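You operate a simulated robot arm through the tools that you are given. There is no shell and no other tool. Be economical: measure what you need, move in short steps, check, and stop when the job is done.

The job below is to be done with a simulated two-armed robot. You get a single attempt, and the scene is never put back.

JOB
Pull the lemon soap out of its holder and pack it in the basket.
Fine: steady the holder with the other hand as it comes out; pack the teal jar too, and the red hair clip from the green drawer; shut the drawer.

It is judged by the outcome, as a careful person would: the job done as asked, and still so three seconds after it is handed in. It fails if anything else is knocked over, pushed out of place, dropped, spilled or broken.

ROBOT AND FRAMES
Two 7-joint arms with two-finger parallel grippers on one trunk, on a base that drives. Base frame: it is fixed to the floor where the robot stands at the start and does not move with it; the origin is under the middle of the robot, x ahead of it, y to its left, z up. Lengths are in m, angles in rad, forces in N, time in s.
The left shoulder is at the start at [0.06, 0.143, 0.953], the right one opposite. With the tool pointing down near the work surface each hand reaches from about 0.18 to 0.54 m from the robot's upright axis, wherever it stands, measured 20 degrees to its own side. Places, roughly: inside of the brown basket [0.5, -0.3, 0.9]; green drawer [0.5, -0.5, 0.7]. Payload 1.57 kg a hand.
The tool frame of a hand sits at the grasp point between the pads (the TCP): z along the fingers, y along the line on which they close. The tips reach 0.03 m beyond it. The gripper opens to 0.11 m. The fingers are 0.024 m wide and 0.012 m thick; the gripper's body (0.048 by 0.112 m) begins 0.078 m behind the TCP.
Orientation is that of the tool frame in the base frame, as a unit quaternion [w, x, y, z]. With the fingers straight down and closing along the base's y, the tool's x points along the base's -x, its y along +y and its z along -z.

CONTROLS
- The arms move only by the tool send_rows. It takes "left_steps", "right_steps" or both (then of equal length, played together; a hand with none holds still); each is a list of rows, each an object (a shift or turn left out is 0, a gripper value left out holds the last) with "xyz": the shift along the base's x, y, z in units of 50 mm (1.0 is 50 mm), a list of three; "delta_rot": the turn, a rotation vector about the base's x, y, z in units of 8 degrees (1.0 is 8 degrees), a list of three; "claw": the opening, from 0 (shut) to 1 (fully open). In form: [{"xyz": [tx, ty, tz], "delta_rot": [rx, ry, rz], "claw": claw}, ...]. A call has 1 to 8 rows; each row shifts and turns the commanded pose from where the row before left it. A call with a number of a shift or a turn outside -1 to 1 is refused whole. A row lasts 0.2 s, in which the tool goes at most 0.05 m and 0.15 rad; a call with a longer step from one row to the next is refused whole, and so is a gripper value outside its range. Where a pose cannot be reached the arm comes as near as it can. A force on the tool above 40 N (or 10 N above the force at the start of the call, whichever is more), or a blocked arm, ends the call early, and 0.2 s more pass. The fingers move at their own pace (about 0.045 m/s each) and stop on an object; they squeeze with about 27 N. The grip force told is the motor's: it shows also when the fingers shut on nothing. Time passes only in rows, and 0.2 s behind the last, so rows that do not move let the fingers close. The reply holds the time, the measured pose of the TCP, the force on the tool along the base axes, the opening and the grip force, in the units named above and with some noise, and new pictures: "views" is both (left out), scene, wrist or none (wrist: the cameras of the hands that moved).
- Cameras (640 x 400 px; columns grow to the right, rows downward): "scene" is now at [0.0446, -0.0247, 1.5607]; the picture's right is [-0.32, -0.95, -0.00], its down [-0.74, 0.25, -0.63] and it looks along [0.59, -0.20, -0.78] (base axes); focal length 271 px, centre (320, 200). "left" rides on the left gripper at [0.07, -0.016, -0.141] in its tool frame; the picture's right is [0.23, 0.97, 0.00], its down [-0.86, 0.20, -0.48] and it looks along [-0.47, 0.11, 0.88] (tool axes); focal length 222 px, centre (320, 200). "right" rides on the right gripper at [0.07, 0.016, -0.141] in its tool frame; the picture's right is [-0.23, 0.97, 0.00], its down [-0.86, -0.20, -0.48] and it looks along [-0.47, -0.11, 0.88] (tool axes); focal length 222 px, centre (320, 200). There is no depth. A picture from a camera that has moved, and an enlarged one, comes with that camera's place and axes in the base frame and with its lens.
- move_column(by): slides the trunk up (or, below 0, down) by that many m; the arms and the scene camera ride with it, the base frame stays. It gives what a move gives, with no picture.
- roll_base(legs): drives the robot by 1 to 6 legs, each [ahead, left, turn to the left] in m, m and rad, along the robot's own axes; the way and the turn of a leg run together, so that a leg with both is an arc; at most 1.5 m and 3.142 rad a leg. The arms and the cameras ride along, it lands a little off, and it stops where it bumps. It gives what a move gives, and a new picture of the scene camera.
- pan_tilt(pan, tilt): turns the head with the scene camera to pan (to the left, within 1.501 rad either way) and tilt (down, from -0.506 to 1.204), counted from straight ahead of the robot. It gives what a move gives, and a new picture of the scene camera.
- zoom(camera, box): a new picture of the part [left, top, right, bottom] of that camera's present view, enlarged. No time passes.
- job_done(): hands the job in; it is judged then, once.

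Work in short steps. Places have to be worked out from the pictures, the camera data and where the tool is seen: move nearer, look again, correct. Check each grasp and each placing, and mend what went wrong. You have 120 turns and 260 pictures in all, those below and enlarged ones among them. Open the grippers and draw the arms clear of the work before you hand the job in, unless the task says otherwise; then end with one line.

The tools are called after "Call:" as a command line: name --argument value ..., lists and objects as JSON in quotes. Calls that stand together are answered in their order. send_rows: Moves the arms, as the interface text tells. Its arguments: {"type":"object","properties":{"left_steps":{"type":"array","items":{"type":"object","properties":{"xyz":{"type":"array","items":{"type":"number"}},"delta_rot":{"type":"array","items":{"type":"number"}},"claw":{"type":"number"}}}},"right_steps":{"type":"array","items":{"type":"object","properties":{"xyz":{"type":"array","items":{"type":"number"}},"delta_rot":{"type":"array","items":{"type":"number"}},"claw":{"type":"number"}}}},"views":{"type":"string","enum":["both","scene","wrist","none"]}},"required":[]} The other tools are called the same way: move_column (by) slides the trunk up or down; roll_base (legs) drives the base; pan_tilt (pan, tilt) turns the head that bears the scene camera; zoom (camera, box) takes an enlarged picture of a part of a camera's view; job_done () hands the job in.

At the start:

```text
time: 0.0
left_eef_pos: [0.3862, -0.0627, 1.1399]
left_tool_rot: [0.001, 0.0, 1.0, 0.0]
left_ft_force: [0.3, -0.3, -0.1]
left_width: 0.1101
left_gripper_force: 0.1
right_eef_pos: [0.3502, -0.5144, 1.0855]
right_tool_rot: [0.0, 0.0, 1.0, 0.0]
right_ft_force: [-0.1, -0.2, 0.7]
right_width: 0.1102
right_gripper_force: 0.0
trunk travel left (down, up): [-0.552, 0.038]
robot x, y, heading: [0.0027, 0.0045, -0.001]
head pan, tilt: [-0.33, 0.895]
```

scene: 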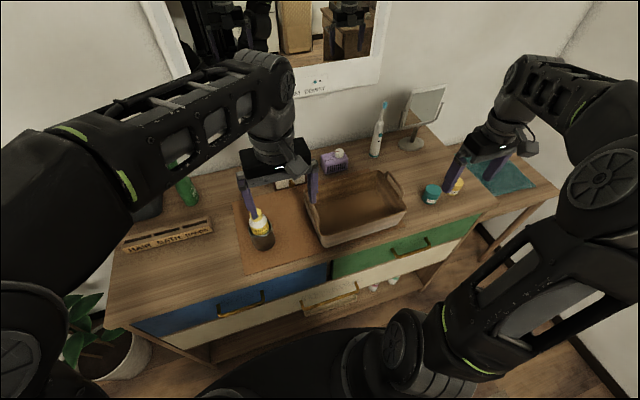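
right: 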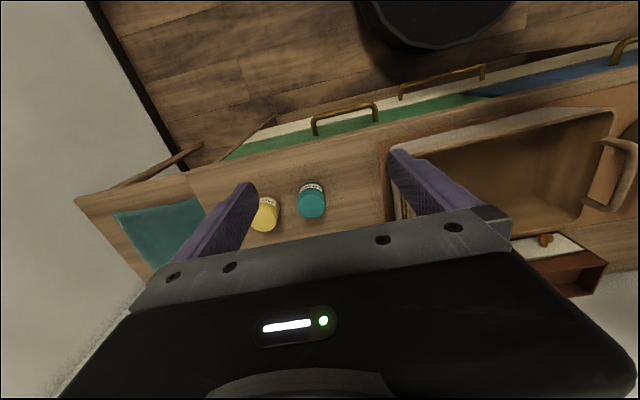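
left: 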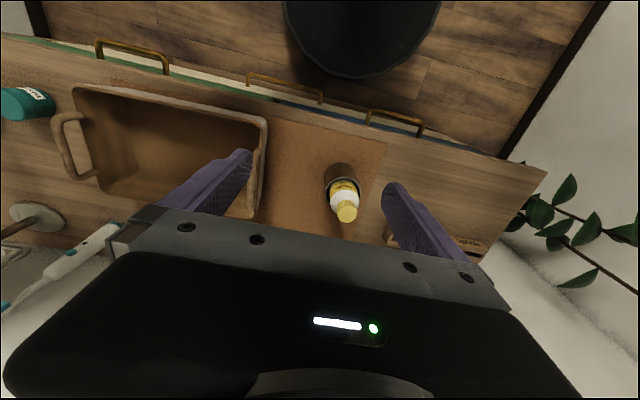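

I see a yellow-capped bottle in a dark cup, the basket, teal and yellow jars, and a dresser with a green drawer. I enlarge key parts before moving.

Call:
zoom --camera "scene" --box '[220, 140, 420, 265]'

Call:
zoom --camera "left" --box '[240, 80, 480, 230]'

Call:
zoom --camera "scene" --box '[320, 150, 560, 300]'

```text
3.20 times, centred on (320, 202) of scene
camera zoom: at [0.0446, -0.0247, 1.5607], right [-0.32, -0.95, 0.0], down [-0.74, 0.25, -0.63], along [0.59, -0.2, -0.78], focal length 866 px, centre (320, 192)
```

zoom: 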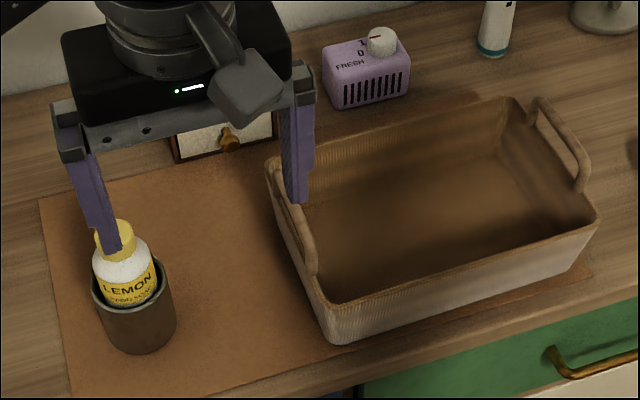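

```text
2.67 times, centred on (360, 155) of left
camera zoom: at [0.3154, -0.0806, 1.2822], right [-0.23, 0.97, 0.0], down [0.85, 0.2, 0.48], along [0.47, 0.11, -0.88], focal length 592 px, centre (213, 320)
```

zoom: 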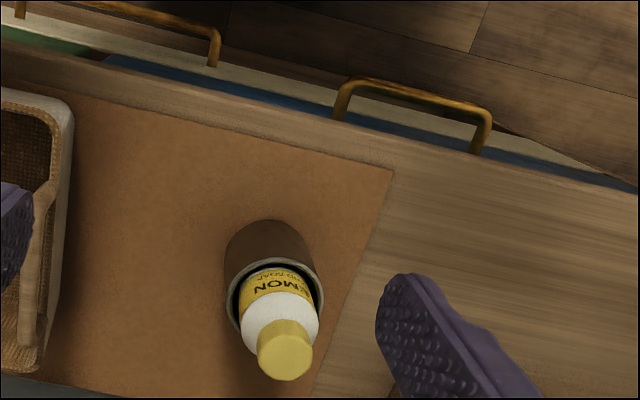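

```text
2.67 times, centred on (440, 225) of scene
camera zoom: at [0.0446, -0.0247, 1.5607], right [-0.32, -0.95, 0.0], down [-0.74, 0.25, -0.63], along [0.59, -0.2, -0.78], focal length 722 px, centre (0, 133)
```

zoom: 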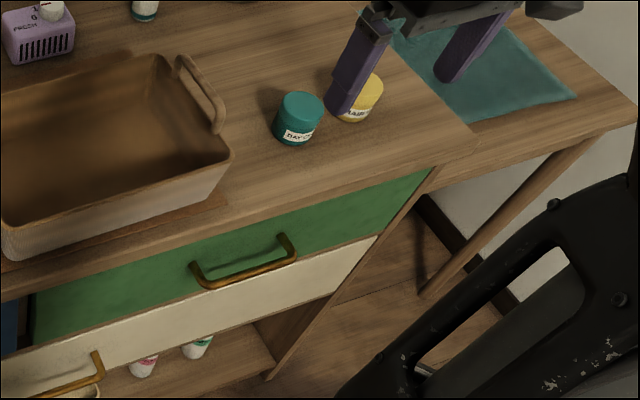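

Triangulating gives the bottle cap top at ≈(0.47, 0.00, 1.015), cup rim z≈0.94 and teal jar top at ≈(0.468, -0.557, 0.894). Plan: the left hand clamps the cup from the left side, tilted 45°, and the right hand pulls the bottle out from above. First I turn the left hand and move it to the left.

Call:
send_rows --left_steps '[{"xyz": [0.1, 0.6, 0], "delta_rot": [0, 0, -1]}, {"xyz": [0.2, 0.6, 0], "delta_rot": [0, 0, -1]}, {"xyz": [0.2, 0.6, 0], "delta_rot": [0, 0, -1]}, {"xyz": [0.2, 0.6, 0], "delta_rot": [0, 0, -1]}, {"xyz": [0.2, 0.6, 0], "delta_rot": [0, 0, -1]}, {"xyz": [0.2, 0.6, 0], "delta_rot": [0, 0, -1]}, {"xyz": [0.2, 0.6, 0], "delta_rot": [0, 0, -1]}, {"xyz": [0.2, 0.4, 0], "delta_rot": [0, 0, -1]}]' --views "none"

Call:
send_rows --left_steps '[{"delta_rot": [0, 0, -1]}, {"delta_rot": [0, 0, -1]}, {"delta_rot": [0, 0, -1]}, {"delta_rot": [-0.8, 0, -0.25]}, {"delta_rot": [-1, 0, 0]}, {"delta_rot": [-1, 0, 0]}, {"delta_rot": [-1, 0, 0]}, {"delta_rot": [-1, 0, 0]}]'

```text
time: 1.8
left_eef_pos: [0.4622, 0.1675, 1.1413]
left_tool_rot: [0.001, 0.53, 0.848, 0.0]
left_ft_force: [-0.1, 0.3, -0.6]
left_width: 0.11
left_gripper_force: 0.0
right_eef_pos: [0.3517, -0.5136, 1.0874]
right_tool_rot: [0.0, 0.0, 1.0, 0.0]
right_ft_force: [-0.2, 0.9, -0.2]
right_width: 0.1099
right_gripper_force: 0.0
trunk travel left (down, up): [-0.552, 0.038]
robot x, y, heading: [0.0046, -0.0005, 0.003]
head pan, tilt: [-0.33, 0.895]
```

```text
time: 3.6
left_eef_pos: [0.4602, 0.167, 1.1399]
left_tool_rot: [0.233, 0.668, 0.667, -0.235]
left_ft_force: [-0.1, -0.2, 0.0]
left_width: 0.11
left_gripper_force: 0.1
right_eef_pos: [0.352, -0.5143, 1.0876]
right_tool_rot: [0.0, 0.0, 1.0, 0.0]
right_ft_force: [0.1, 0.0, 0.2]
right_width: 0.1097
right_gripper_force: 0.1
trunk travel left (down, up): [-0.552, 0.038]
robot x, y, heading: [-0.0027, 0.0021, 0.002]
head pan, tilt: [-0.33, 0.895]
camera scene: at [0.0449, -0.0241, 1.5607], right [-0.32, -0.95, 0.0], down [-0.74, 0.25, -0.63], along [0.59, -0.2, -0.78], focal length 271 px, centre (320, 200)
camera left: at [0.4447, 0.3091, 1.2075], right [0.97, 0.18, -0.14], down [0.2, -0.37, 0.91], along [0.11, -0.91, -0.4], focal length 222 px, centre (320, 200)
```

scene: 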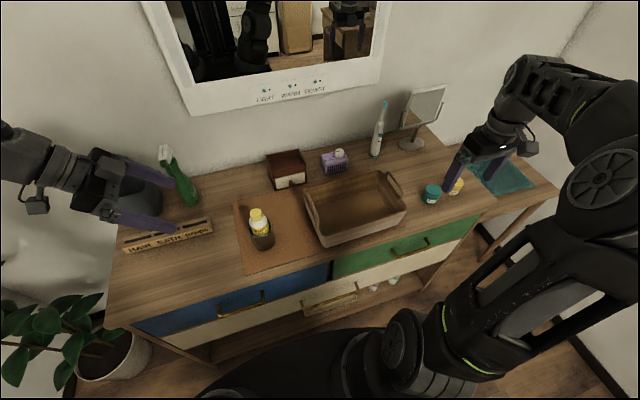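
left: 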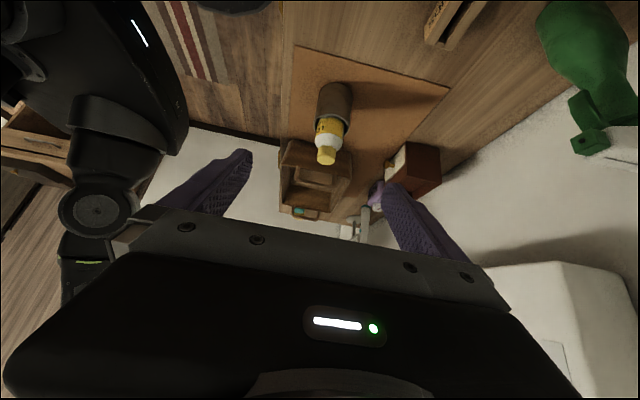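

The left hand turned well and the view is clear. I zoom in on the cup and bottle to locate them precisely.

Call:
zoom --camera "scene" --box '[220, 190, 300, 270]'

Call:
zoom --camera "left" --box '[260, 60, 420, 180]'

```text
5.00 times, centred on (260, 230) of scene
camera zoom: at [0.0449, -0.0241, 1.5607], right [-0.32, -0.95, 0.0], down [-0.74, 0.25, -0.63], along [0.59, -0.2, -0.78], focal length 1354 px, centre (620, 50)
```

zoom: 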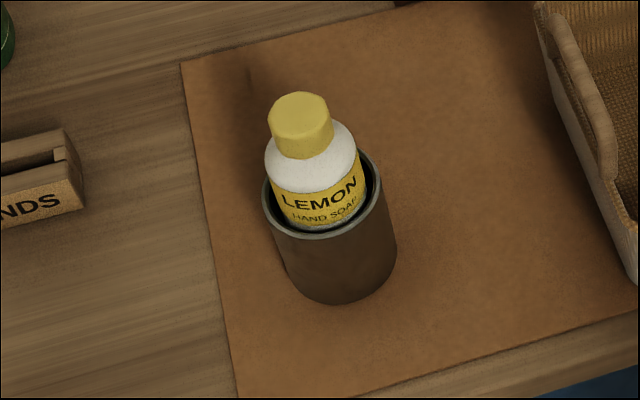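

```text
3.33 times, centred on (340, 120) of left
camera zoom: at [0.4447, 0.3091, 1.2075], right [0.97, 0.18, -0.14], down [0.2, -0.37, 0.91], along [0.11, -0.91, -0.4], focal length 740 px, centre (253, 467)
```

zoom: 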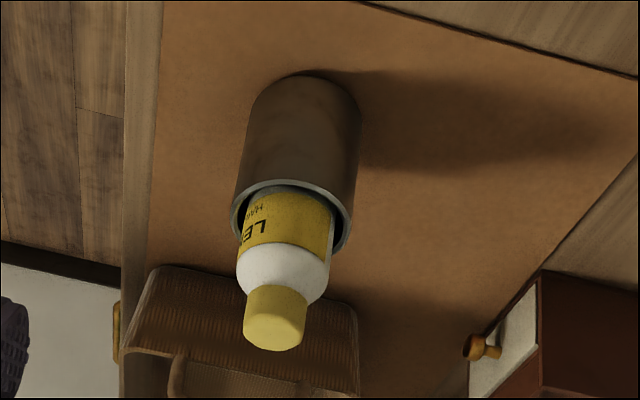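

Refined: bottle axis at ≈(0.481, 0.002), cap top at z≈1.0, cup z 0.86–0.932 with diameter ≈0.068. I bring the left hand to its pre-grasp while the right hand yaws 90° and rises.

Call:
send_rows --left_steps '[{"xyz": [0.1, -0.38, -0.77], "delta_rot": [-0.45, 0, 0]}, {"xyz": [0.1, -0.38, -0.77], "delta_rot": [-0.45, 0, 0]}, {"xyz": [0.1, -0.38, -0.77]}, {"xyz": [0.1, -0.38, -0.77]}, {}, {}, {}, {}]' --right_steps '[{"xyz": [0, 0, 0.3], "delta_rot": [0, 0, 1]}, {"xyz": [0, 0, 0.3], "delta_rot": [0, 0, 1]}, {"xyz": [0, 0, 0.3], "delta_rot": [0, 0, 1]}, {"xyz": [0, 0, 0.3], "delta_rot": [0, 0, 1]}, {"delta_rot": [0, 0, 1]}, {"delta_rot": [0, 0, 1]}, {"delta_rot": [0, 0, 1]}, {"delta_rot": [0, 0, 1]}]'

```text
time: 5.4
left_eef_pos: [0.4809, 0.0918, 0.9866]
left_tool_rot: [0.273, 0.652, 0.651, -0.275]
left_ft_force: [0.7, 0.3, -0.7]
left_width: 0.1101
left_gripper_force: 0.0
right_eef_pos: [0.3478, -0.5166, 1.1403]
right_tool_rot: [0.015, -0.465, 0.885, -0.001]
right_ft_force: [0.0, 0.8, 0.2]
right_width: 0.1101
right_gripper_force: 0.0
right hand out of reach, approached as far as the arm can: row 3, 4
trunk travel left (down, up): [-0.552, 0.038]
robot x, y, heading: [-0.002, -0.0005, 0.0]
head pan, tilt: [-0.33, 0.895]
camera scene: at [0.0448, -0.0245, 1.5607], right [-0.32, -0.95, 0.0], down [-0.74, 0.25, -0.63], along [0.59, -0.2, -0.78], focal length 271 px, centre (320, 200)
camera right: at [0.2905, -0.5659, 1.2778], right [-0.67, 0.74, -0.01], down [0.64, 0.59, 0.5], along [0.38, 0.33, -0.87], focal length 222 px, centre (320, 200)
camera left: at [0.4646, 0.2409, 1.0361], right [0.97, 0.16, -0.16], down [0.2, -0.26, 0.95], along [0.11, -0.95, -0.28], focal length 222 px, centre (320, 200)
```

scene: 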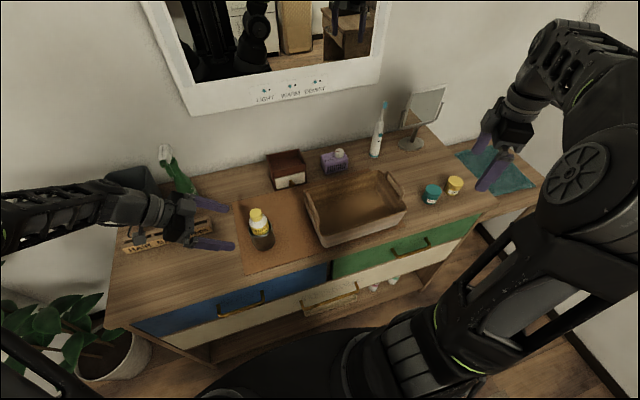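
right: 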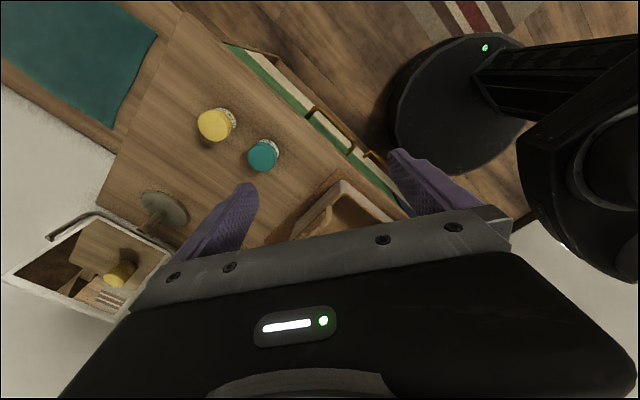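
left: 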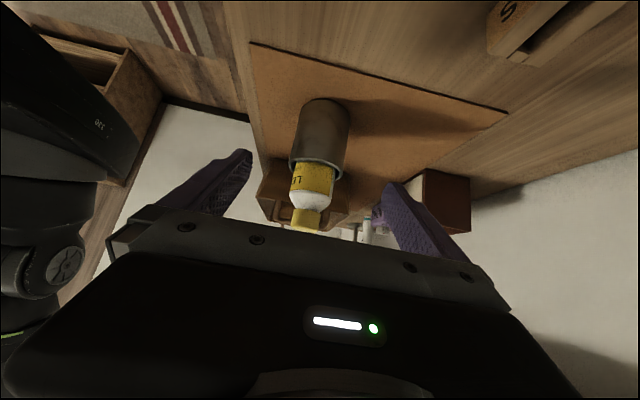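

The left hand is lined up with the cup. I advance it along its fingers around the cup while the right hand moves inward and continues its yaw.

Call:
send_rows --left_steps '[{"xyz": [0, -0.43, -0.44]}, {"xyz": [0, -0.43, -0.44]}, {"xyz": [0, -0.43, -0.44]}, {"xyz": [0, -0.4, -0.42]}]' --right_steps '[{"xyz": [0.3, 0.8, 0], "delta_rot": [0, 0, 0.5]}, {"xyz": [0.3, 0.8, 0], "delta_rot": [0, 0, 1]}, {"xyz": [0.3, 0.8, 0], "delta_rot": [0, 0, 1]}, {"xyz": [0.3, 0.8, 0], "delta_rot": [0, 0, 0.75]}]'

```text
time: 6.4
left_eef_pos: [0.481, 0.0055, 0.8989]
left_tool_rot: [0.274, 0.652, 0.651, -0.276]
left_ft_force: [-0.2, -0.6, 0.1]
left_width: 0.11
left_gripper_force: 0.2
right_eef_pos: [0.4077, -0.3555, 1.14]
right_tool_rot: [0.014, -0.651, 0.759, 0.002]
right_ft_force: [1.2, 0.0, -0.2]
right_width: 0.1101
right_gripper_force: 0.1
trunk travel left (down, up): [-0.552, 0.038]
robot x, y, heading: [-0.0015, -0.0006, -0.001]
head pan, tilt: [-0.33, 0.895]
camera scene: at [0.0453, -0.0244, 1.5607], right [-0.32, -0.95, 0.0], down [-0.74, 0.25, -0.63], along [0.59, -0.2, -0.78], focal length 271 px, centre (320, 200)
camera right: at [0.3785, -0.4252, 1.2786], right [-0.93, 0.37, -0.01], down [0.32, 0.81, 0.5], along [0.19, 0.46, -0.87], focal length 222 px, centre (320, 200)
camera left: at [0.4654, 0.1555, 0.9479], right [0.97, 0.16, -0.16], down [0.2, -0.26, 0.95], along [0.11, -0.95, -0.28], focal length 222 px, centre (320, 200)
```

scene: 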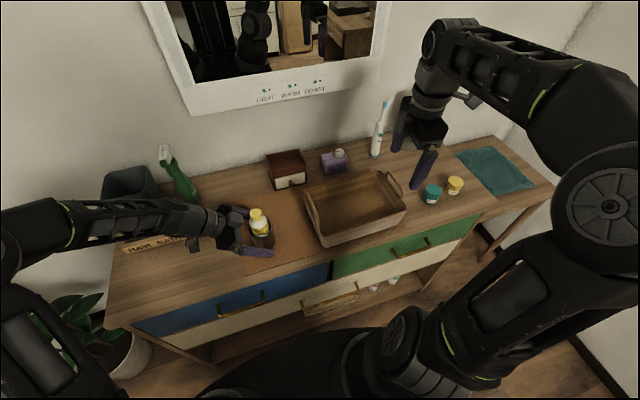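
right: 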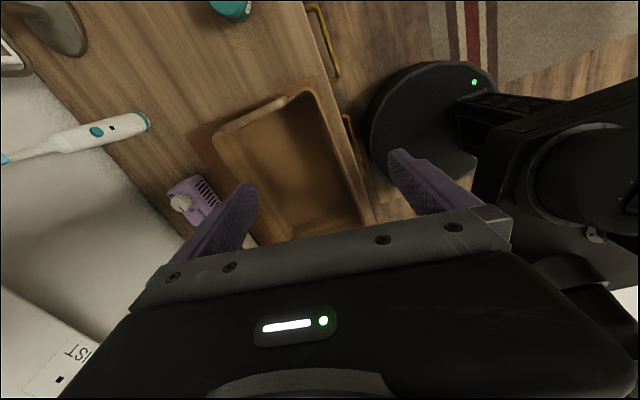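
left: 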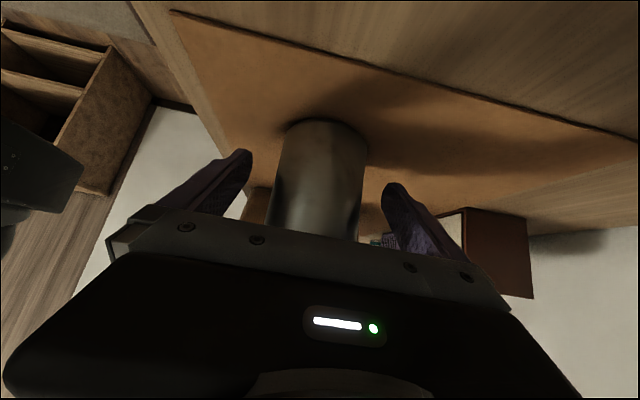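

The left fingers straddle the cup nearly centred. I narrow to about 0.08 and check centring, moving the right hand on toward the bottle.

Call:
send_rows --left_steps '[{"claw": 0.71}, {}, {}, {}, {}]' --right_steps '[{"xyz": [0.3, 0.9, 0], "delta_rot": [0, 0, 0.5]}, {"xyz": [0.3, 0.9, 0], "delta_rot": [0, 0, 0.5]}, {"xyz": [0.3, 0.9, 0]}, {"xyz": [0.3, 0.9, 0]}, {"xyz": [0.2, 0.9, 0]}]'

Call:
zoom --camera "left" --box '[220, 100, 420, 240]'

```text
time: 7.6
left_eef_pos: [0.4811, 0.0042, 0.8992]
left_tool_rot: [0.272, 0.653, 0.651, -0.275]
left_ft_force: [0.1, -1.3, 0.4]
left_width: 0.0779
left_gripper_force: 0.1
right_eef_pos: [0.4676, -0.1601, 1.1381]
right_tool_rot: [0.014, -0.702, 0.712, 0.003]
right_ft_force: [0.0, -0.5, 1.0]
right_width: 0.11
right_gripper_force: 0.1
right hand out of reach, approached as far as the arm can: row 2, 3
trunk travel left (down, up): [-0.552, 0.038]
robot x, y, heading: [-0.0028, 0.0033, 0.004]
head pan, tilt: [-0.33, 0.895]
camera scene: at [0.0453, -0.0261, 1.5606], right [-0.32, -0.95, 0.0], down [-0.74, 0.25, -0.63], along [0.59, -0.2, -0.78], focal length 271 px, centre (320, 200)
camera right: at [0.4477, -0.2327, 1.2757], right [-0.97, 0.24, -0.01], down [0.21, 0.84, 0.5], along [0.13, 0.48, -0.87], focal length 222 px, centre (320, 200)
camera left: at [0.4654, 0.1543, 0.9484], right [0.97, 0.16, -0.16], down [0.2, -0.26, 0.95], along [0.11, -0.95, -0.28], focal length 222 px, centre (320, 200)
```

scene: 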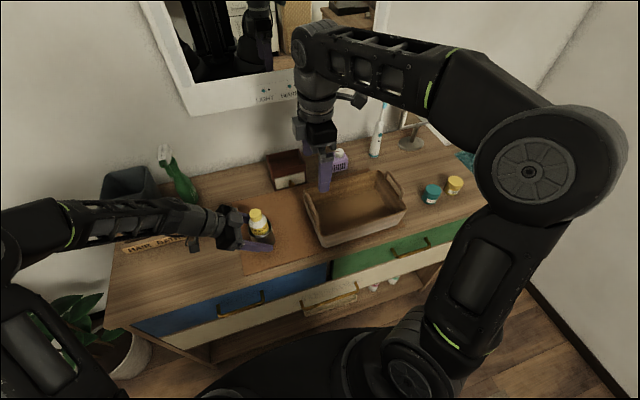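
right: 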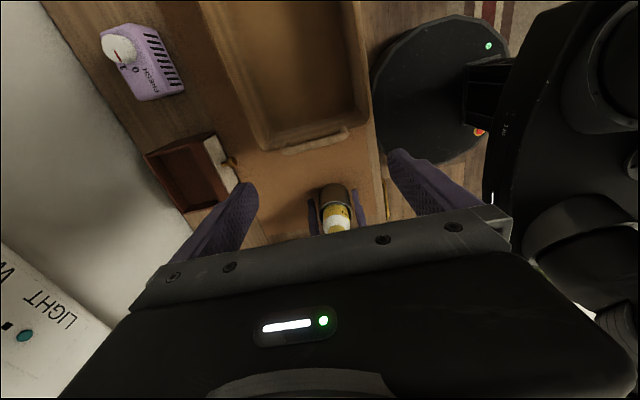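
left: 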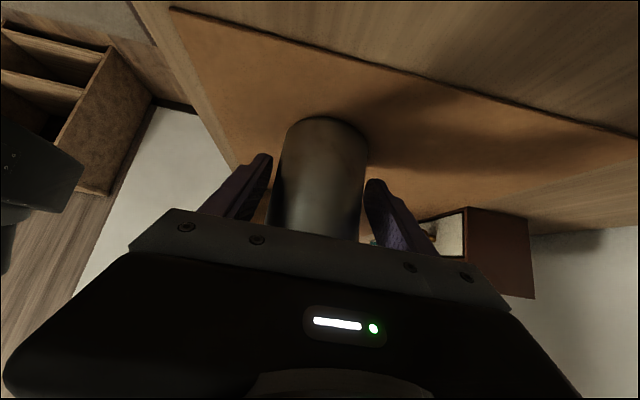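

```text
2.86 times, centred on (320, 170) of left
camera zoom: at [0.4654, 0.1543, 0.9484], right [0.97, 0.16, -0.16], down [0.2, -0.26, 0.95], along [0.11, -0.95, -0.28], focal length 635 px, centre (320, 286)
```

zoom: 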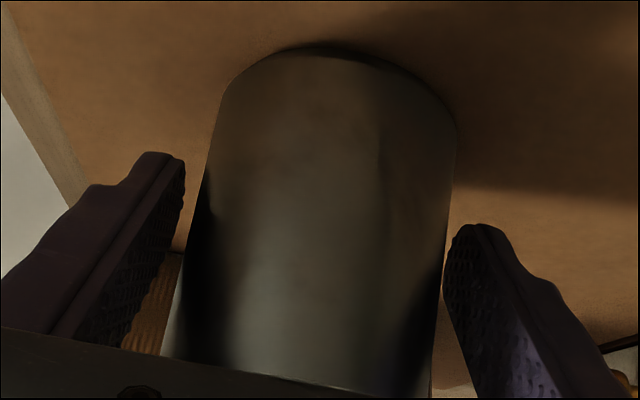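

Centred. I close the left hand on the cup and bring the right hand over the bottle.

Call:
send_rows --left_steps '[{"claw": 0}, {}, {}, {}, {}]' --right_steps '[{"xyz": [0.06, 0.81, 0], "claw": 0.7}, {"xyz": [0.06, 0.81, 0]}, {"xyz": [0.06, 0.81, 0]}, {"xyz": [0.06, 0.81, 0]}, {}]'

```text
time: 8.8
left_eef_pos: [0.4796, 0.0045, 0.8988]
left_tool_rot: [0.273, 0.652, 0.652, -0.274]
left_ft_force: [2.0, -0.9, 1.8]
left_width: 0.062
left_gripper_force: 26.9
right_eef_pos: [0.4802, 0.0003, 1.1366]
right_tool_rot: [0.015, -0.702, 0.712, 0.002]
right_ft_force: [-0.1, 0.1, -0.2]
right_width: 0.0771
right_gripper_force: 0.0
trunk travel left (down, up): [-0.552, 0.038]
robot x, y, heading: [-0.0002, 0.0028, -0.002]
head pan, tilt: [-0.33, 0.895]
camera scene: at [0.0446, -0.0256, 1.5607], right [-0.32, -0.95, 0.0], down [-0.74, 0.25, -0.63], along [0.59, -0.2, -0.78], focal length 271 px, centre (320, 200)
camera right: at [0.4602, -0.0727, 1.2751], right [-0.97, 0.24, -0.01], down [0.2, 0.84, 0.5], along [0.13, 0.49, -0.86], focal length 222 px, centre (320, 200)
camera left: at [0.4651, 0.1546, 0.9487], right [0.97, 0.16, -0.16], down [0.2, -0.26, 0.95], along [0.11, -0.95, -0.28], focal length 222 px, centre (320, 200)
```

scene: 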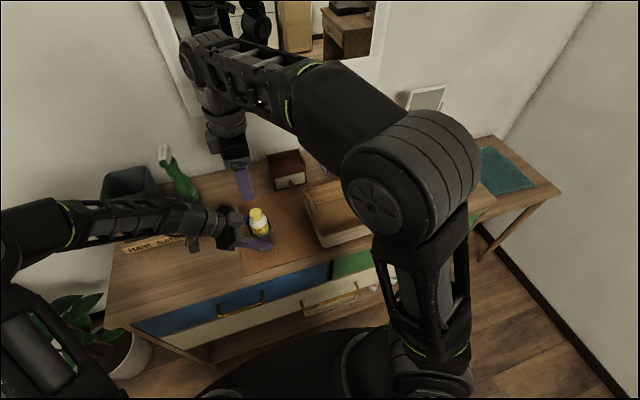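
right: 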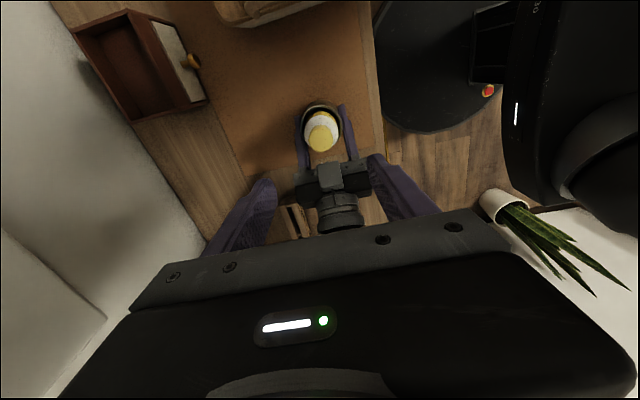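
left: 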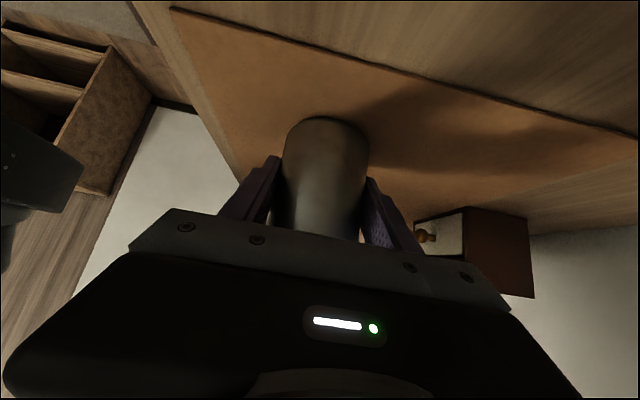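

The cup is held (0.062 wide), and the right view puts the cap at ≈(0.479, -0.002), directly under the tool. I lower the right hand to z≈0.976.

Call:
send_rows --right_steps '[{"xyz": [0, 0, -0.65]}, {"xyz": [0, 0, -0.65]}, {"xyz": [0, 0, -0.65]}, {"xyz": [0, 0, -0.65]}, {"xyz": [0, 0, -0.62]}]'

Call:
zoom --camera "right" --box '[220, 80, 420, 220]'

Call:
zoom --camera "scene" --box '[190, 170, 310, 260]'

```text
time: 10.0
left_eef_pos: [0.4817, 0.0064, 0.8981]
left_tool_rot: [0.274, 0.652, 0.651, -0.276]
left_ft_force: [-0.9, -0.4, 2.9]
left_width: 0.0617
left_gripper_force: 26.8
right_eef_pos: [0.4782, 0.0006, 0.9753]
right_tool_rot: [0.013, -0.702, 0.712, 0.003]
right_ft_force: [-0.2, 0.5, 0.2]
right_width: 0.0771
right_gripper_force: 0.1
trunk travel left (down, up): [-0.552, 0.038]
robot x, y, heading: [-0.0007, -0.0011, -0.002]
head pan, tilt: [-0.33, 0.895]
camera scene: at [0.0444, -0.0244, 1.5608], right [-0.32, -0.95, 0.0], down [-0.74, 0.25, -0.63], along [0.59, -0.2, -0.78], focal length 271 px, centre (320, 200)
camera right: at [0.4585, -0.0704, 1.1136], right [-0.97, 0.24, -0.01], down [0.2, 0.84, 0.5], along [0.13, 0.48, -0.87], focal length 222 px, centre (320, 200)
```

scene: 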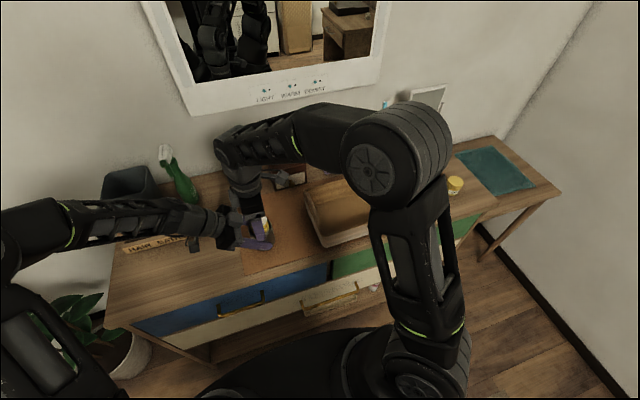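
right: 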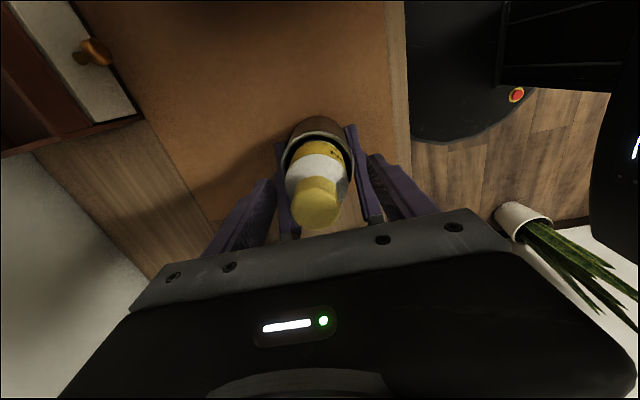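

```text
2.86 times, centred on (320, 150) of right
camera zoom: at [0.4585, -0.0704, 1.1136], right [-0.97, 0.24, -0.01], down [0.2, 0.84, 0.5], along [0.13, 0.48, -0.87], focal length 635 px, centre (320, 343)
```

zoom: 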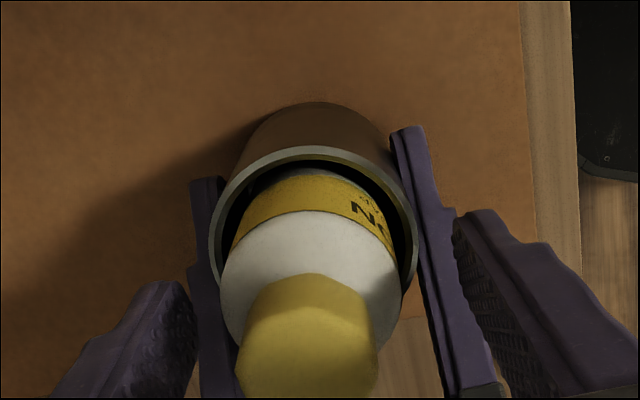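

```text
4.44 times, centred on (250, 215) of scene
camera zoom: at [0.0444, -0.0244, 1.5608], right [-0.32, -0.95, 0.0], down [-0.74, 0.25, -0.63], along [0.59, -0.2, -0.78], focal length 1203 px, centre (631, 133)
```

zoom: 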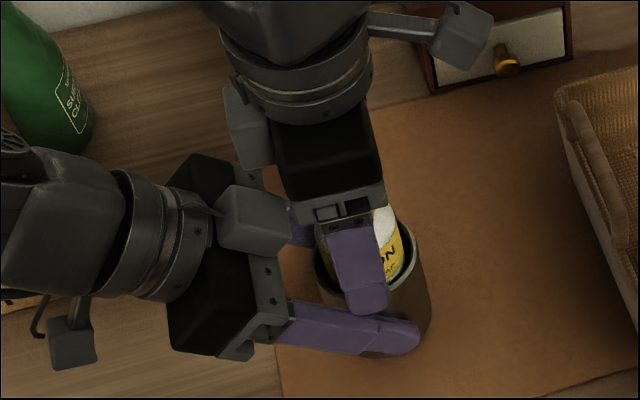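

Both hands look clear of each other and the right fingers straddle the bottle. I close the right hand.

Call:
send_rows --right_steps '[{"claw": 0}, {}, {}, {}]' --views "wrist"

```text
time: 11.0
left_eef_pos: [0.4802, 0.0057, 0.8984]
left_tool_rot: [0.275, 0.651, 0.651, -0.275]
left_ft_force: [-0.3, 0.1, 6.0]
left_width: 0.0615
left_gripper_force: 26.9
right_eef_pos: [0.4792, 0.0006, 0.9756]
right_tool_rot: [0.013, -0.702, 0.712, 0.003]
right_ft_force: [0.9, 0.8, -0.8]
right_width: 0.047
right_gripper_force: 27.2
trunk travel left (down, up): [-0.552, 0.038]
robot x, y, heading: [0.0019, -0.0004, 0.0]
head pan, tilt: [-0.33, 0.895]
camera right: at [0.4587, -0.0707, 1.1136], right [-0.97, 0.24, -0.01], down [0.2, 0.84, 0.5], along [0.13, 0.48, -0.87], focal length 222 px, centre (320, 200)
```

right: 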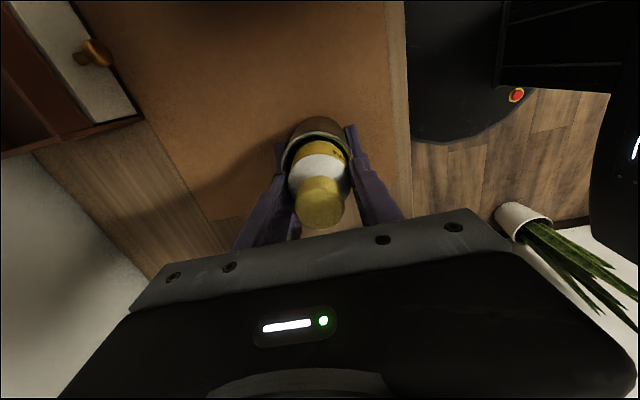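

The bottle is gripped at 0.047. I pull straight up slowly, with the left hand holding the cup.

Call:
send_rows --right_steps '[{"xyz": [0, 0, 0.2]}, {"xyz": [0, 0, 0.3]}, {"xyz": [0, 0, 0.4]}, {"xyz": [0, 0, 0.4]}, {"xyz": [0, 0, 0.4]}, {"xyz": [0, 0, 0.5]}]'

```text
time: 12.4
left_eef_pos: [0.4797, 0.0065, 0.8995]
left_tool_rot: [0.275, 0.651, 0.652, -0.275]
left_ft_force: [-0.6, 0.0, 6.2]
left_width: 0.0619
left_gripper_force: 27.3
right_eef_pos: [0.481, 0.0031, 1.0872]
right_tool_rot: [0.013, -0.702, 0.712, 0.004]
right_ft_force: [0.2, 0.6, -1.8]
right_width: 0.0467
right_gripper_force: 27.0
trunk travel left (down, up): [-0.552, 0.038]
robot x, y, heading: [-0.0035, 0.0012, 0.005]
head pan, tilt: [-0.33, 0.895]
camera scene: at [0.0444, -0.0245, 1.5607], right [-0.32, -0.95, 0.0], down [-0.74, 0.25, -0.63], along [0.59, -0.2, -0.78], focal length 271 px, centre (320, 200)
camera right: at [0.4611, -0.0696, 1.2251], right [-0.97, 0.24, -0.01], down [0.2, 0.84, 0.5], along [0.13, 0.48, -0.87], focal length 222 px, centre (320, 200)
```

scene: 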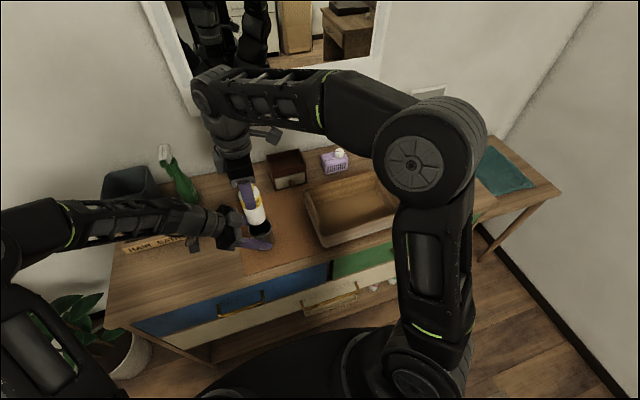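
right: 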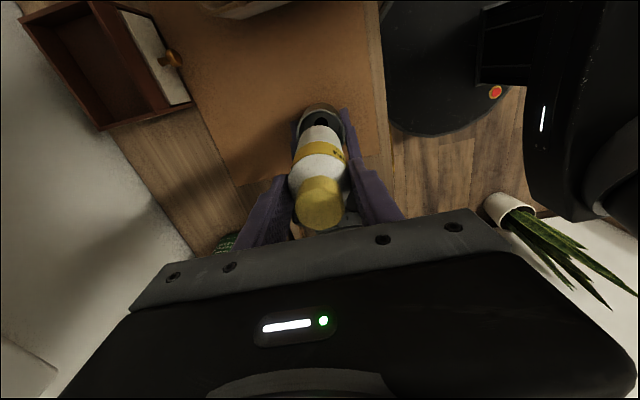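

The bottle is out and the cup stayed put. I raise it further and carry it over the basket's left part.

Call:
send_rows --right_steps '[{"xyz": [0, 0, 0.5]}, {"xyz": [0, 0, 0.5]}, {"xyz": [0, -0.8, 0]}, {"xyz": [0, -0.8, 0]}, {"xyz": [0.04, -0.8, 0]}, {"xyz": [0.06, -0.8, 0]}, {"xyz": [0.06, -0.8, 0]}, {"xyz": [0.04, -0.8, 0]}]'

```text
time: 14.2
left_eef_pos: [0.4805, 0.0066, 0.8982]
left_tool_rot: [0.274, 0.652, 0.651, -0.275]
left_ft_force: [-0.7, 0.6, 3.2]
left_width: 0.0619
left_gripper_force: 27.4
right_eef_pos: [0.4911, -0.2387, 1.1365]
right_tool_rot: [0.014, -0.703, 0.711, 0.003]
right_ft_force: [0.7, -0.4, -1.7]
right_width: 0.0472
right_gripper_force: 26.8
right hand out of reach, approached as far as the arm can: row 2
trunk travel left (down, up): [-0.552, 0.038]
robot x, y, heading: [0.0026, 0.0005, -0.001]
head pan, tilt: [-0.33, 0.895]
camera scene: at [0.0443, -0.0249, 1.5607], right [-0.32, -0.95, 0.0], down [-0.74, 0.25, -0.63], along [0.59, -0.2, -0.78], focal length 271 px, centre (320, 200)
camera right: at [0.4708, -0.3101, 1.2759], right [-0.97, 0.24, -0.01], down [0.2, 0.84, 0.5], along [0.13, 0.48, -0.87], focal length 222 px, centre (320, 200)
```

scene: 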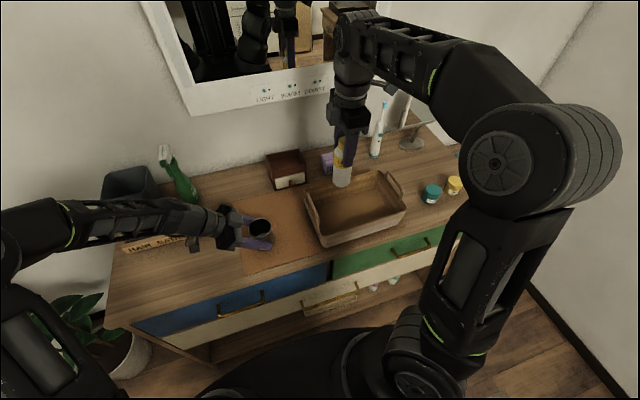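
right: 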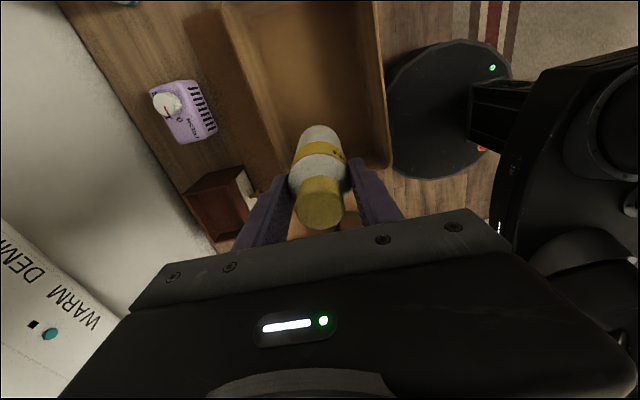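

The bottle hangs above the basket at (0.491, -0.239), well inside its walls. I lower it most of the way.

Call:
send_rows --right_steps '[{"xyz": [0, 0, -0.6]}, {"xyz": [0, 0, -0.6]}, {"xyz": [0, 0, -0.6]}, {"xyz": [0, 0, -0.6]}, {"xyz": [0, 0, -0.3]}]'

Call:
zoom --camera "scene" --box '[290, 130, 430, 250]'

```text
time: 15.4
left_eef_pos: [0.4815, 0.0071, 0.8987]
left_tool_rot: [0.275, 0.652, 0.651, -0.275]
left_ft_force: [-0.1, -0.4, 2.9]
left_width: 0.0616
left_gripper_force: 27.0
right_eef_pos: [0.4899, -0.2385, 1.0031]
right_tool_rot: [0.014, -0.702, 0.712, 0.003]
right_ft_force: [-0.5, -0.5, -2.9]
right_width: 0.0471
right_gripper_force: 26.8
trunk travel left (down, up): [-0.552, 0.038]
robot x, y, heading: [-0.0032, -0.002, -0.001]
head pan, tilt: [-0.33, 0.895]
camera scene: at [0.0445, -0.0246, 1.5607], right [-0.32, -0.95, 0.0], down [-0.74, 0.25, -0.63], along [0.59, -0.2, -0.78], focal length 271 px, centre (320, 200)
camera right: at [0.47, -0.3114, 1.1403], right [-0.97, 0.24, -0.01], down [0.2, 0.84, 0.5], along [0.13, 0.48, -0.87], focal length 222 px, centre (320, 200)
```

scene: 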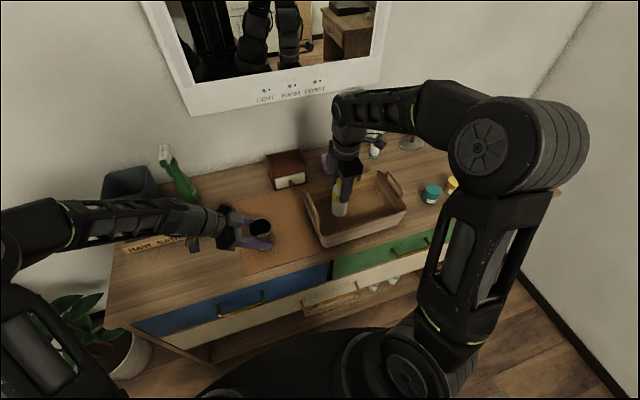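
right: 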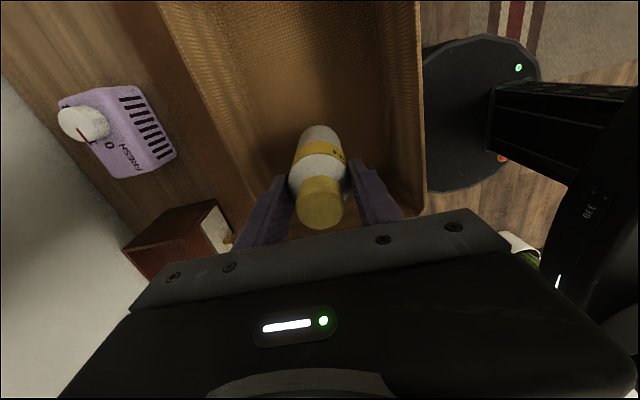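

```text
3.33 times, centred on (360, 190) of scene
camera zoom: at [0.0445, -0.0246, 1.5607], right [-0.32, -0.95, 0.0], down [-0.74, 0.25, -0.63], along [0.59, -0.2, -0.78], focal length 902 px, centre (187, 233)
```

zoom: 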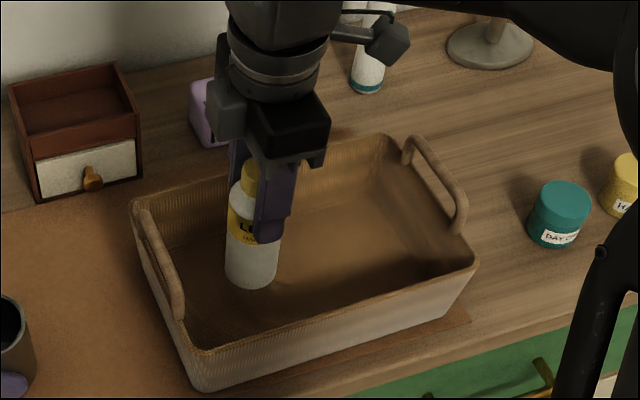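

The bottle base is at about z≈0.898. I creep down in 5 mm steps to the basket floor.

Call:
send_rows --right_steps '[{"xyz": [0, 0, -0.15]}, {"xyz": [0, 0, -0.1]}, {"xyz": [0, 0, -0.1]}, {}]' --views "none"

```text
time: 16.4
left_eef_pos: [0.4807, 0.006, 0.8987]
left_tool_rot: [0.274, 0.652, 0.651, -0.276]
left_ft_force: [-0.5, 0.2, 2.7]
left_width: 0.0616
left_gripper_force: 26.8
right_eef_pos: [0.4894, -0.2384, 0.9838]
right_tool_rot: [0.012, -0.702, 0.712, 0.003]
right_ft_force: [-0.1, -0.4, -2.0]
right_width: 0.0471
right_gripper_force: 27.5
trunk travel left (down, up): [-0.552, 0.038]
robot x, y, heading: [-0.0009, -0.0008, 0.003]
head pan, tilt: [-0.33, 0.895]
```

No contact yet; continuing down.

Call:
send_rows --right_steps '[{"xyz": [0, 0, -0.06]}, {"xyz": [0, 0, -0.06]}, {}]' --views "none"

Call:
zoom --camera "scene" --box '[290, 130, 430, 250]'

```text
time: 17.2
left_eef_pos: [0.4805, 0.0047, 0.8989]
left_tool_rot: [0.274, 0.652, 0.651, -0.275]
left_ft_force: [-0.7, -0.5, 2.5]
left_width: 0.0615
left_gripper_force: 26.8
right_eef_pos: [0.4897, -0.2394, 0.9782]
right_tool_rot: [0.013, -0.702, 0.712, 0.004]
right_ft_force: [-0.6, -0.4, -1.6]
right_width: 0.0471
right_gripper_force: 26.8
trunk travel left (down, up): [-0.552, 0.038]
robot x, y, heading: [0.0005, -0.0054, -0.001]
head pan, tilt: [-0.33, 0.895]
```

```text
3.33 times, centred on (360, 190) of scene
camera zoom: at [0.0446, -0.0246, 1.5607], right [-0.32, -0.95, 0.0], down [-0.74, 0.25, -0.63], along [0.59, -0.2, -0.78], focal length 902 px, centre (187, 233)
```

zoom: 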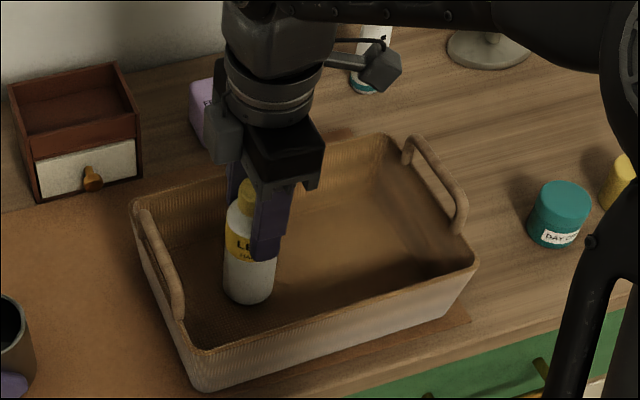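

Near the floor but no contact force yet. I lower a few more millimetres.

Call:
send_rows --right_steps '[{"xyz": [0, 0, -0.05]}, {"xyz": [0, 0, -0.05]}, {"xyz": [0, 0, -0.05]}, {}]' --views "none"

```text
time: 18.2
left_eef_pos: [0.4792, 0.0065, 0.8988]
left_tool_rot: [0.273, 0.653, 0.65, -0.276]
left_ft_force: [-1.5, -0.1, 0.1]
left_width: 0.0616
left_gripper_force: 26.6
right_eef_pos: [0.4905, -0.2365, 0.9731]
right_tool_rot: [0.015, -0.702, 0.712, 0.002]
right_ft_force: [1.5, -1.0, 24.6]
right_width: 0.0474
right_gripper_force: 26.6
trunk travel left (down, up): [-0.552, 0.038]
robot x, y, heading: [-0.0002, -0.0006, -0.004]
head pan, tilt: [-0.33, 0.895]
```

Contact with the floor (about 25 N). I ease up 2 mm, then open both hands.

Call:
send_rows --right_steps '[{"xyz": [0, 0, 0.05]}, {"claw": 0.75}, {}, {}]' --left_steps '[{}, {"claw": 1}, {}, {}]'

```text
time: 19.2
left_eef_pos: [0.4808, 0.0053, 0.8987]
left_tool_rot: [0.274, 0.652, 0.651, -0.275]
left_ft_force: [0.0, -0.5, 0.4]
left_width: 0.1099
left_gripper_force: 0.1
right_eef_pos: [0.4897, -0.2385, 0.9729]
right_tool_rot: [0.013, -0.703, 0.711, 0.003]
right_ft_force: [0.4, -0.7, 0.4]
right_width: 0.0822
right_gripper_force: 0.1
trunk travel left (down, up): [-0.552, 0.038]
robot x, y, heading: [-0.0004, 0.0001, 0.001]
head pan, tilt: [-0.33, 0.895]
camera scene: at [0.0446, -0.0245, 1.5607], right [-0.32, -0.95, 0.0], down [-0.74, 0.25, -0.63], along [0.59, -0.2, -0.78], focal length 271 px, centre (320, 200)
camera right: at [0.4703, -0.3102, 1.111], right [-0.97, 0.24, -0.01], down [0.2, 0.84, 0.5], along [0.13, 0.48, -0.87], focal length 222 px, centre (320, 200)
camera left: at [0.4649, 0.1554, 0.9484], right [0.97, 0.16, -0.16], down [0.2, -0.26, 0.95], along [0.11, -0.95, -0.28], focal length 222 px, centre (320, 200)
```

scene: 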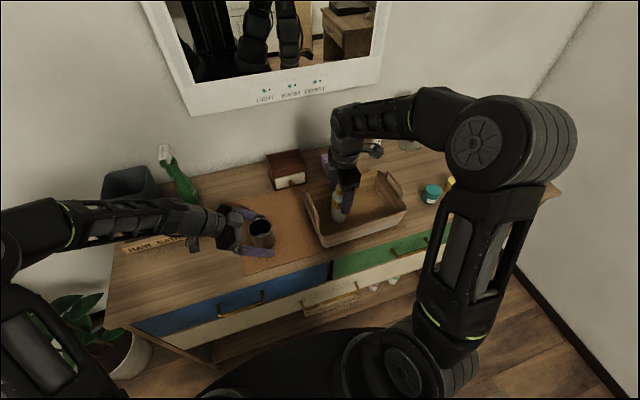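
right: 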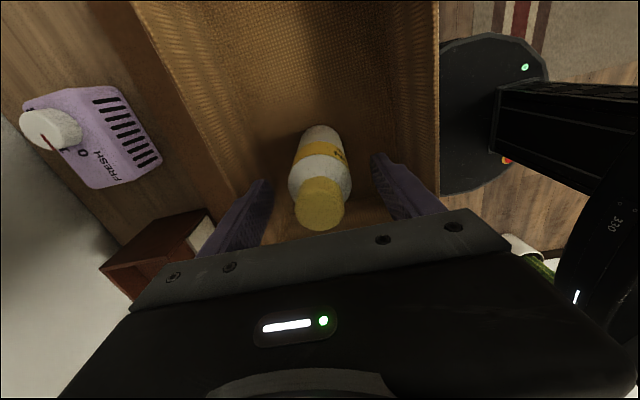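
left: 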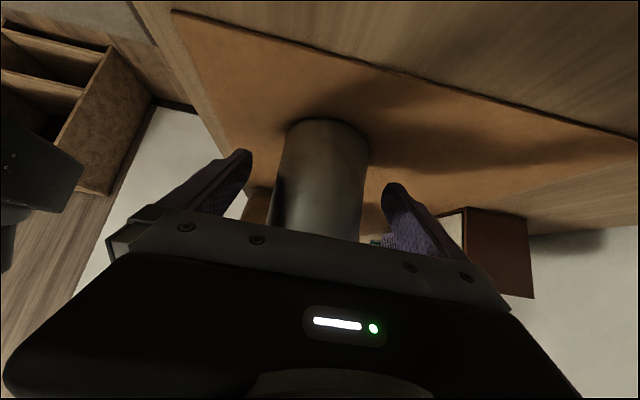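

Both released; the bottle and cup stand. I retract the left hand back along its fingers and the right hand straight up.

Call:
send_rows --right_steps '[{"xyz": [0, 0, 0.5]}, {"xyz": [0, 0, 0.7]}, {"xyz": [0, 0, 0.7]}, {"xyz": [0, 0, 0.7]}, {"xyz": [0, 0, 0.6]}, {}]' --left_steps '[{"xyz": [0, 0.4, 0.4]}, {"xyz": [0, 0.5, 0.5]}, {"xyz": [0, 0.5, 0.5]}, {"xyz": [0, 0.5, 0.6]}, {"xyz": [0, 0.2, 0.8]}, {"xyz": [0, 0, 0.9]}]'

Call:
zoom --camera "scene" --box '[230, 140, 510, 315]'

```text
time: 20.6
left_eef_pos: [0.4804, 0.1092, 1.0866]
left_tool_rot: [0.273, 0.653, 0.651, -0.276]
left_ft_force: [-0.5, 0.3, 0.2]
left_width: 0.11
left_gripper_force: 0.1
right_eef_pos: [0.4917, -0.2384, 1.134]
right_tool_rot: [0.013, -0.702, 0.712, 0.002]
right_ft_force: [0.6, -0.4, 0.6]
right_width: 0.0823
right_gripper_force: 0.1
trunk travel left (down, up): [-0.552, 0.038]
robot x, y, heading: [0.002, 0.0025, 0.001]
head pan, tilt: [-0.33, 0.895]
camera scene: at [0.0444, -0.0257, 1.5606], right [-0.32, -0.95, 0.0], down [-0.74, 0.25, -0.63], along [0.59, -0.2, -0.78], focal length 271 px, centre (320, 200)
camera right: at [0.4716, -0.3106, 1.2726], right [-0.97, 0.24, -0.01], down [0.2, 0.84, 0.5], along [0.13, 0.48, -0.87], focal length 222 px, centre (320, 200)
camera left: at [0.4644, 0.2582, 1.1365], right [0.97, 0.16, -0.16], down [0.2, -0.26, 0.95], along [0.11, -0.95, -0.28], focal length 222 px, centre (320, 200)
```

scene: 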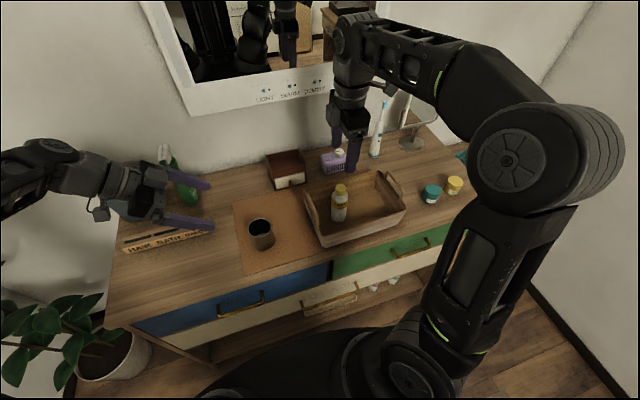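
right: 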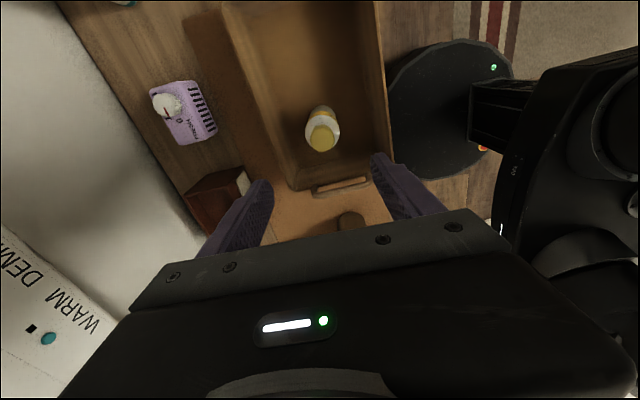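
left: 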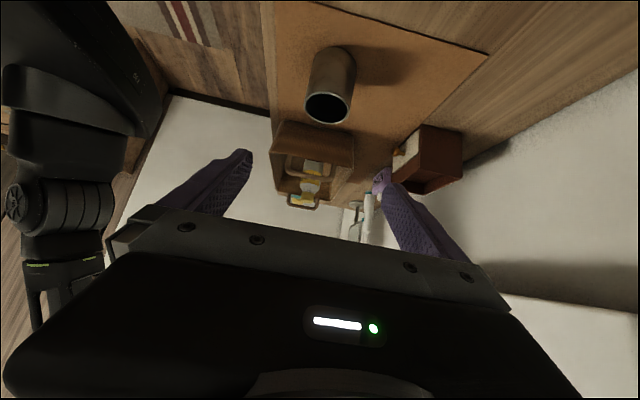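

```text
2.29 times, centred on (370, 228) of scene
camera zoom: at [0.0444, -0.0257, 1.5606], right [-0.32, -0.95, 0.0], down [-0.74, 0.25, -0.63], along [0.59, -0.2, -0.78], focal length 619 px, centre (206, 137)
```

zoom: 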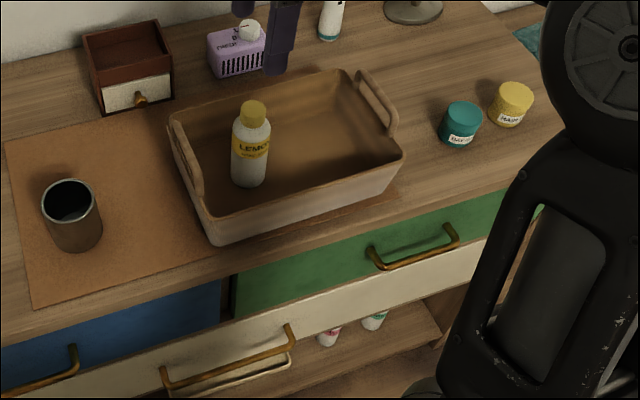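

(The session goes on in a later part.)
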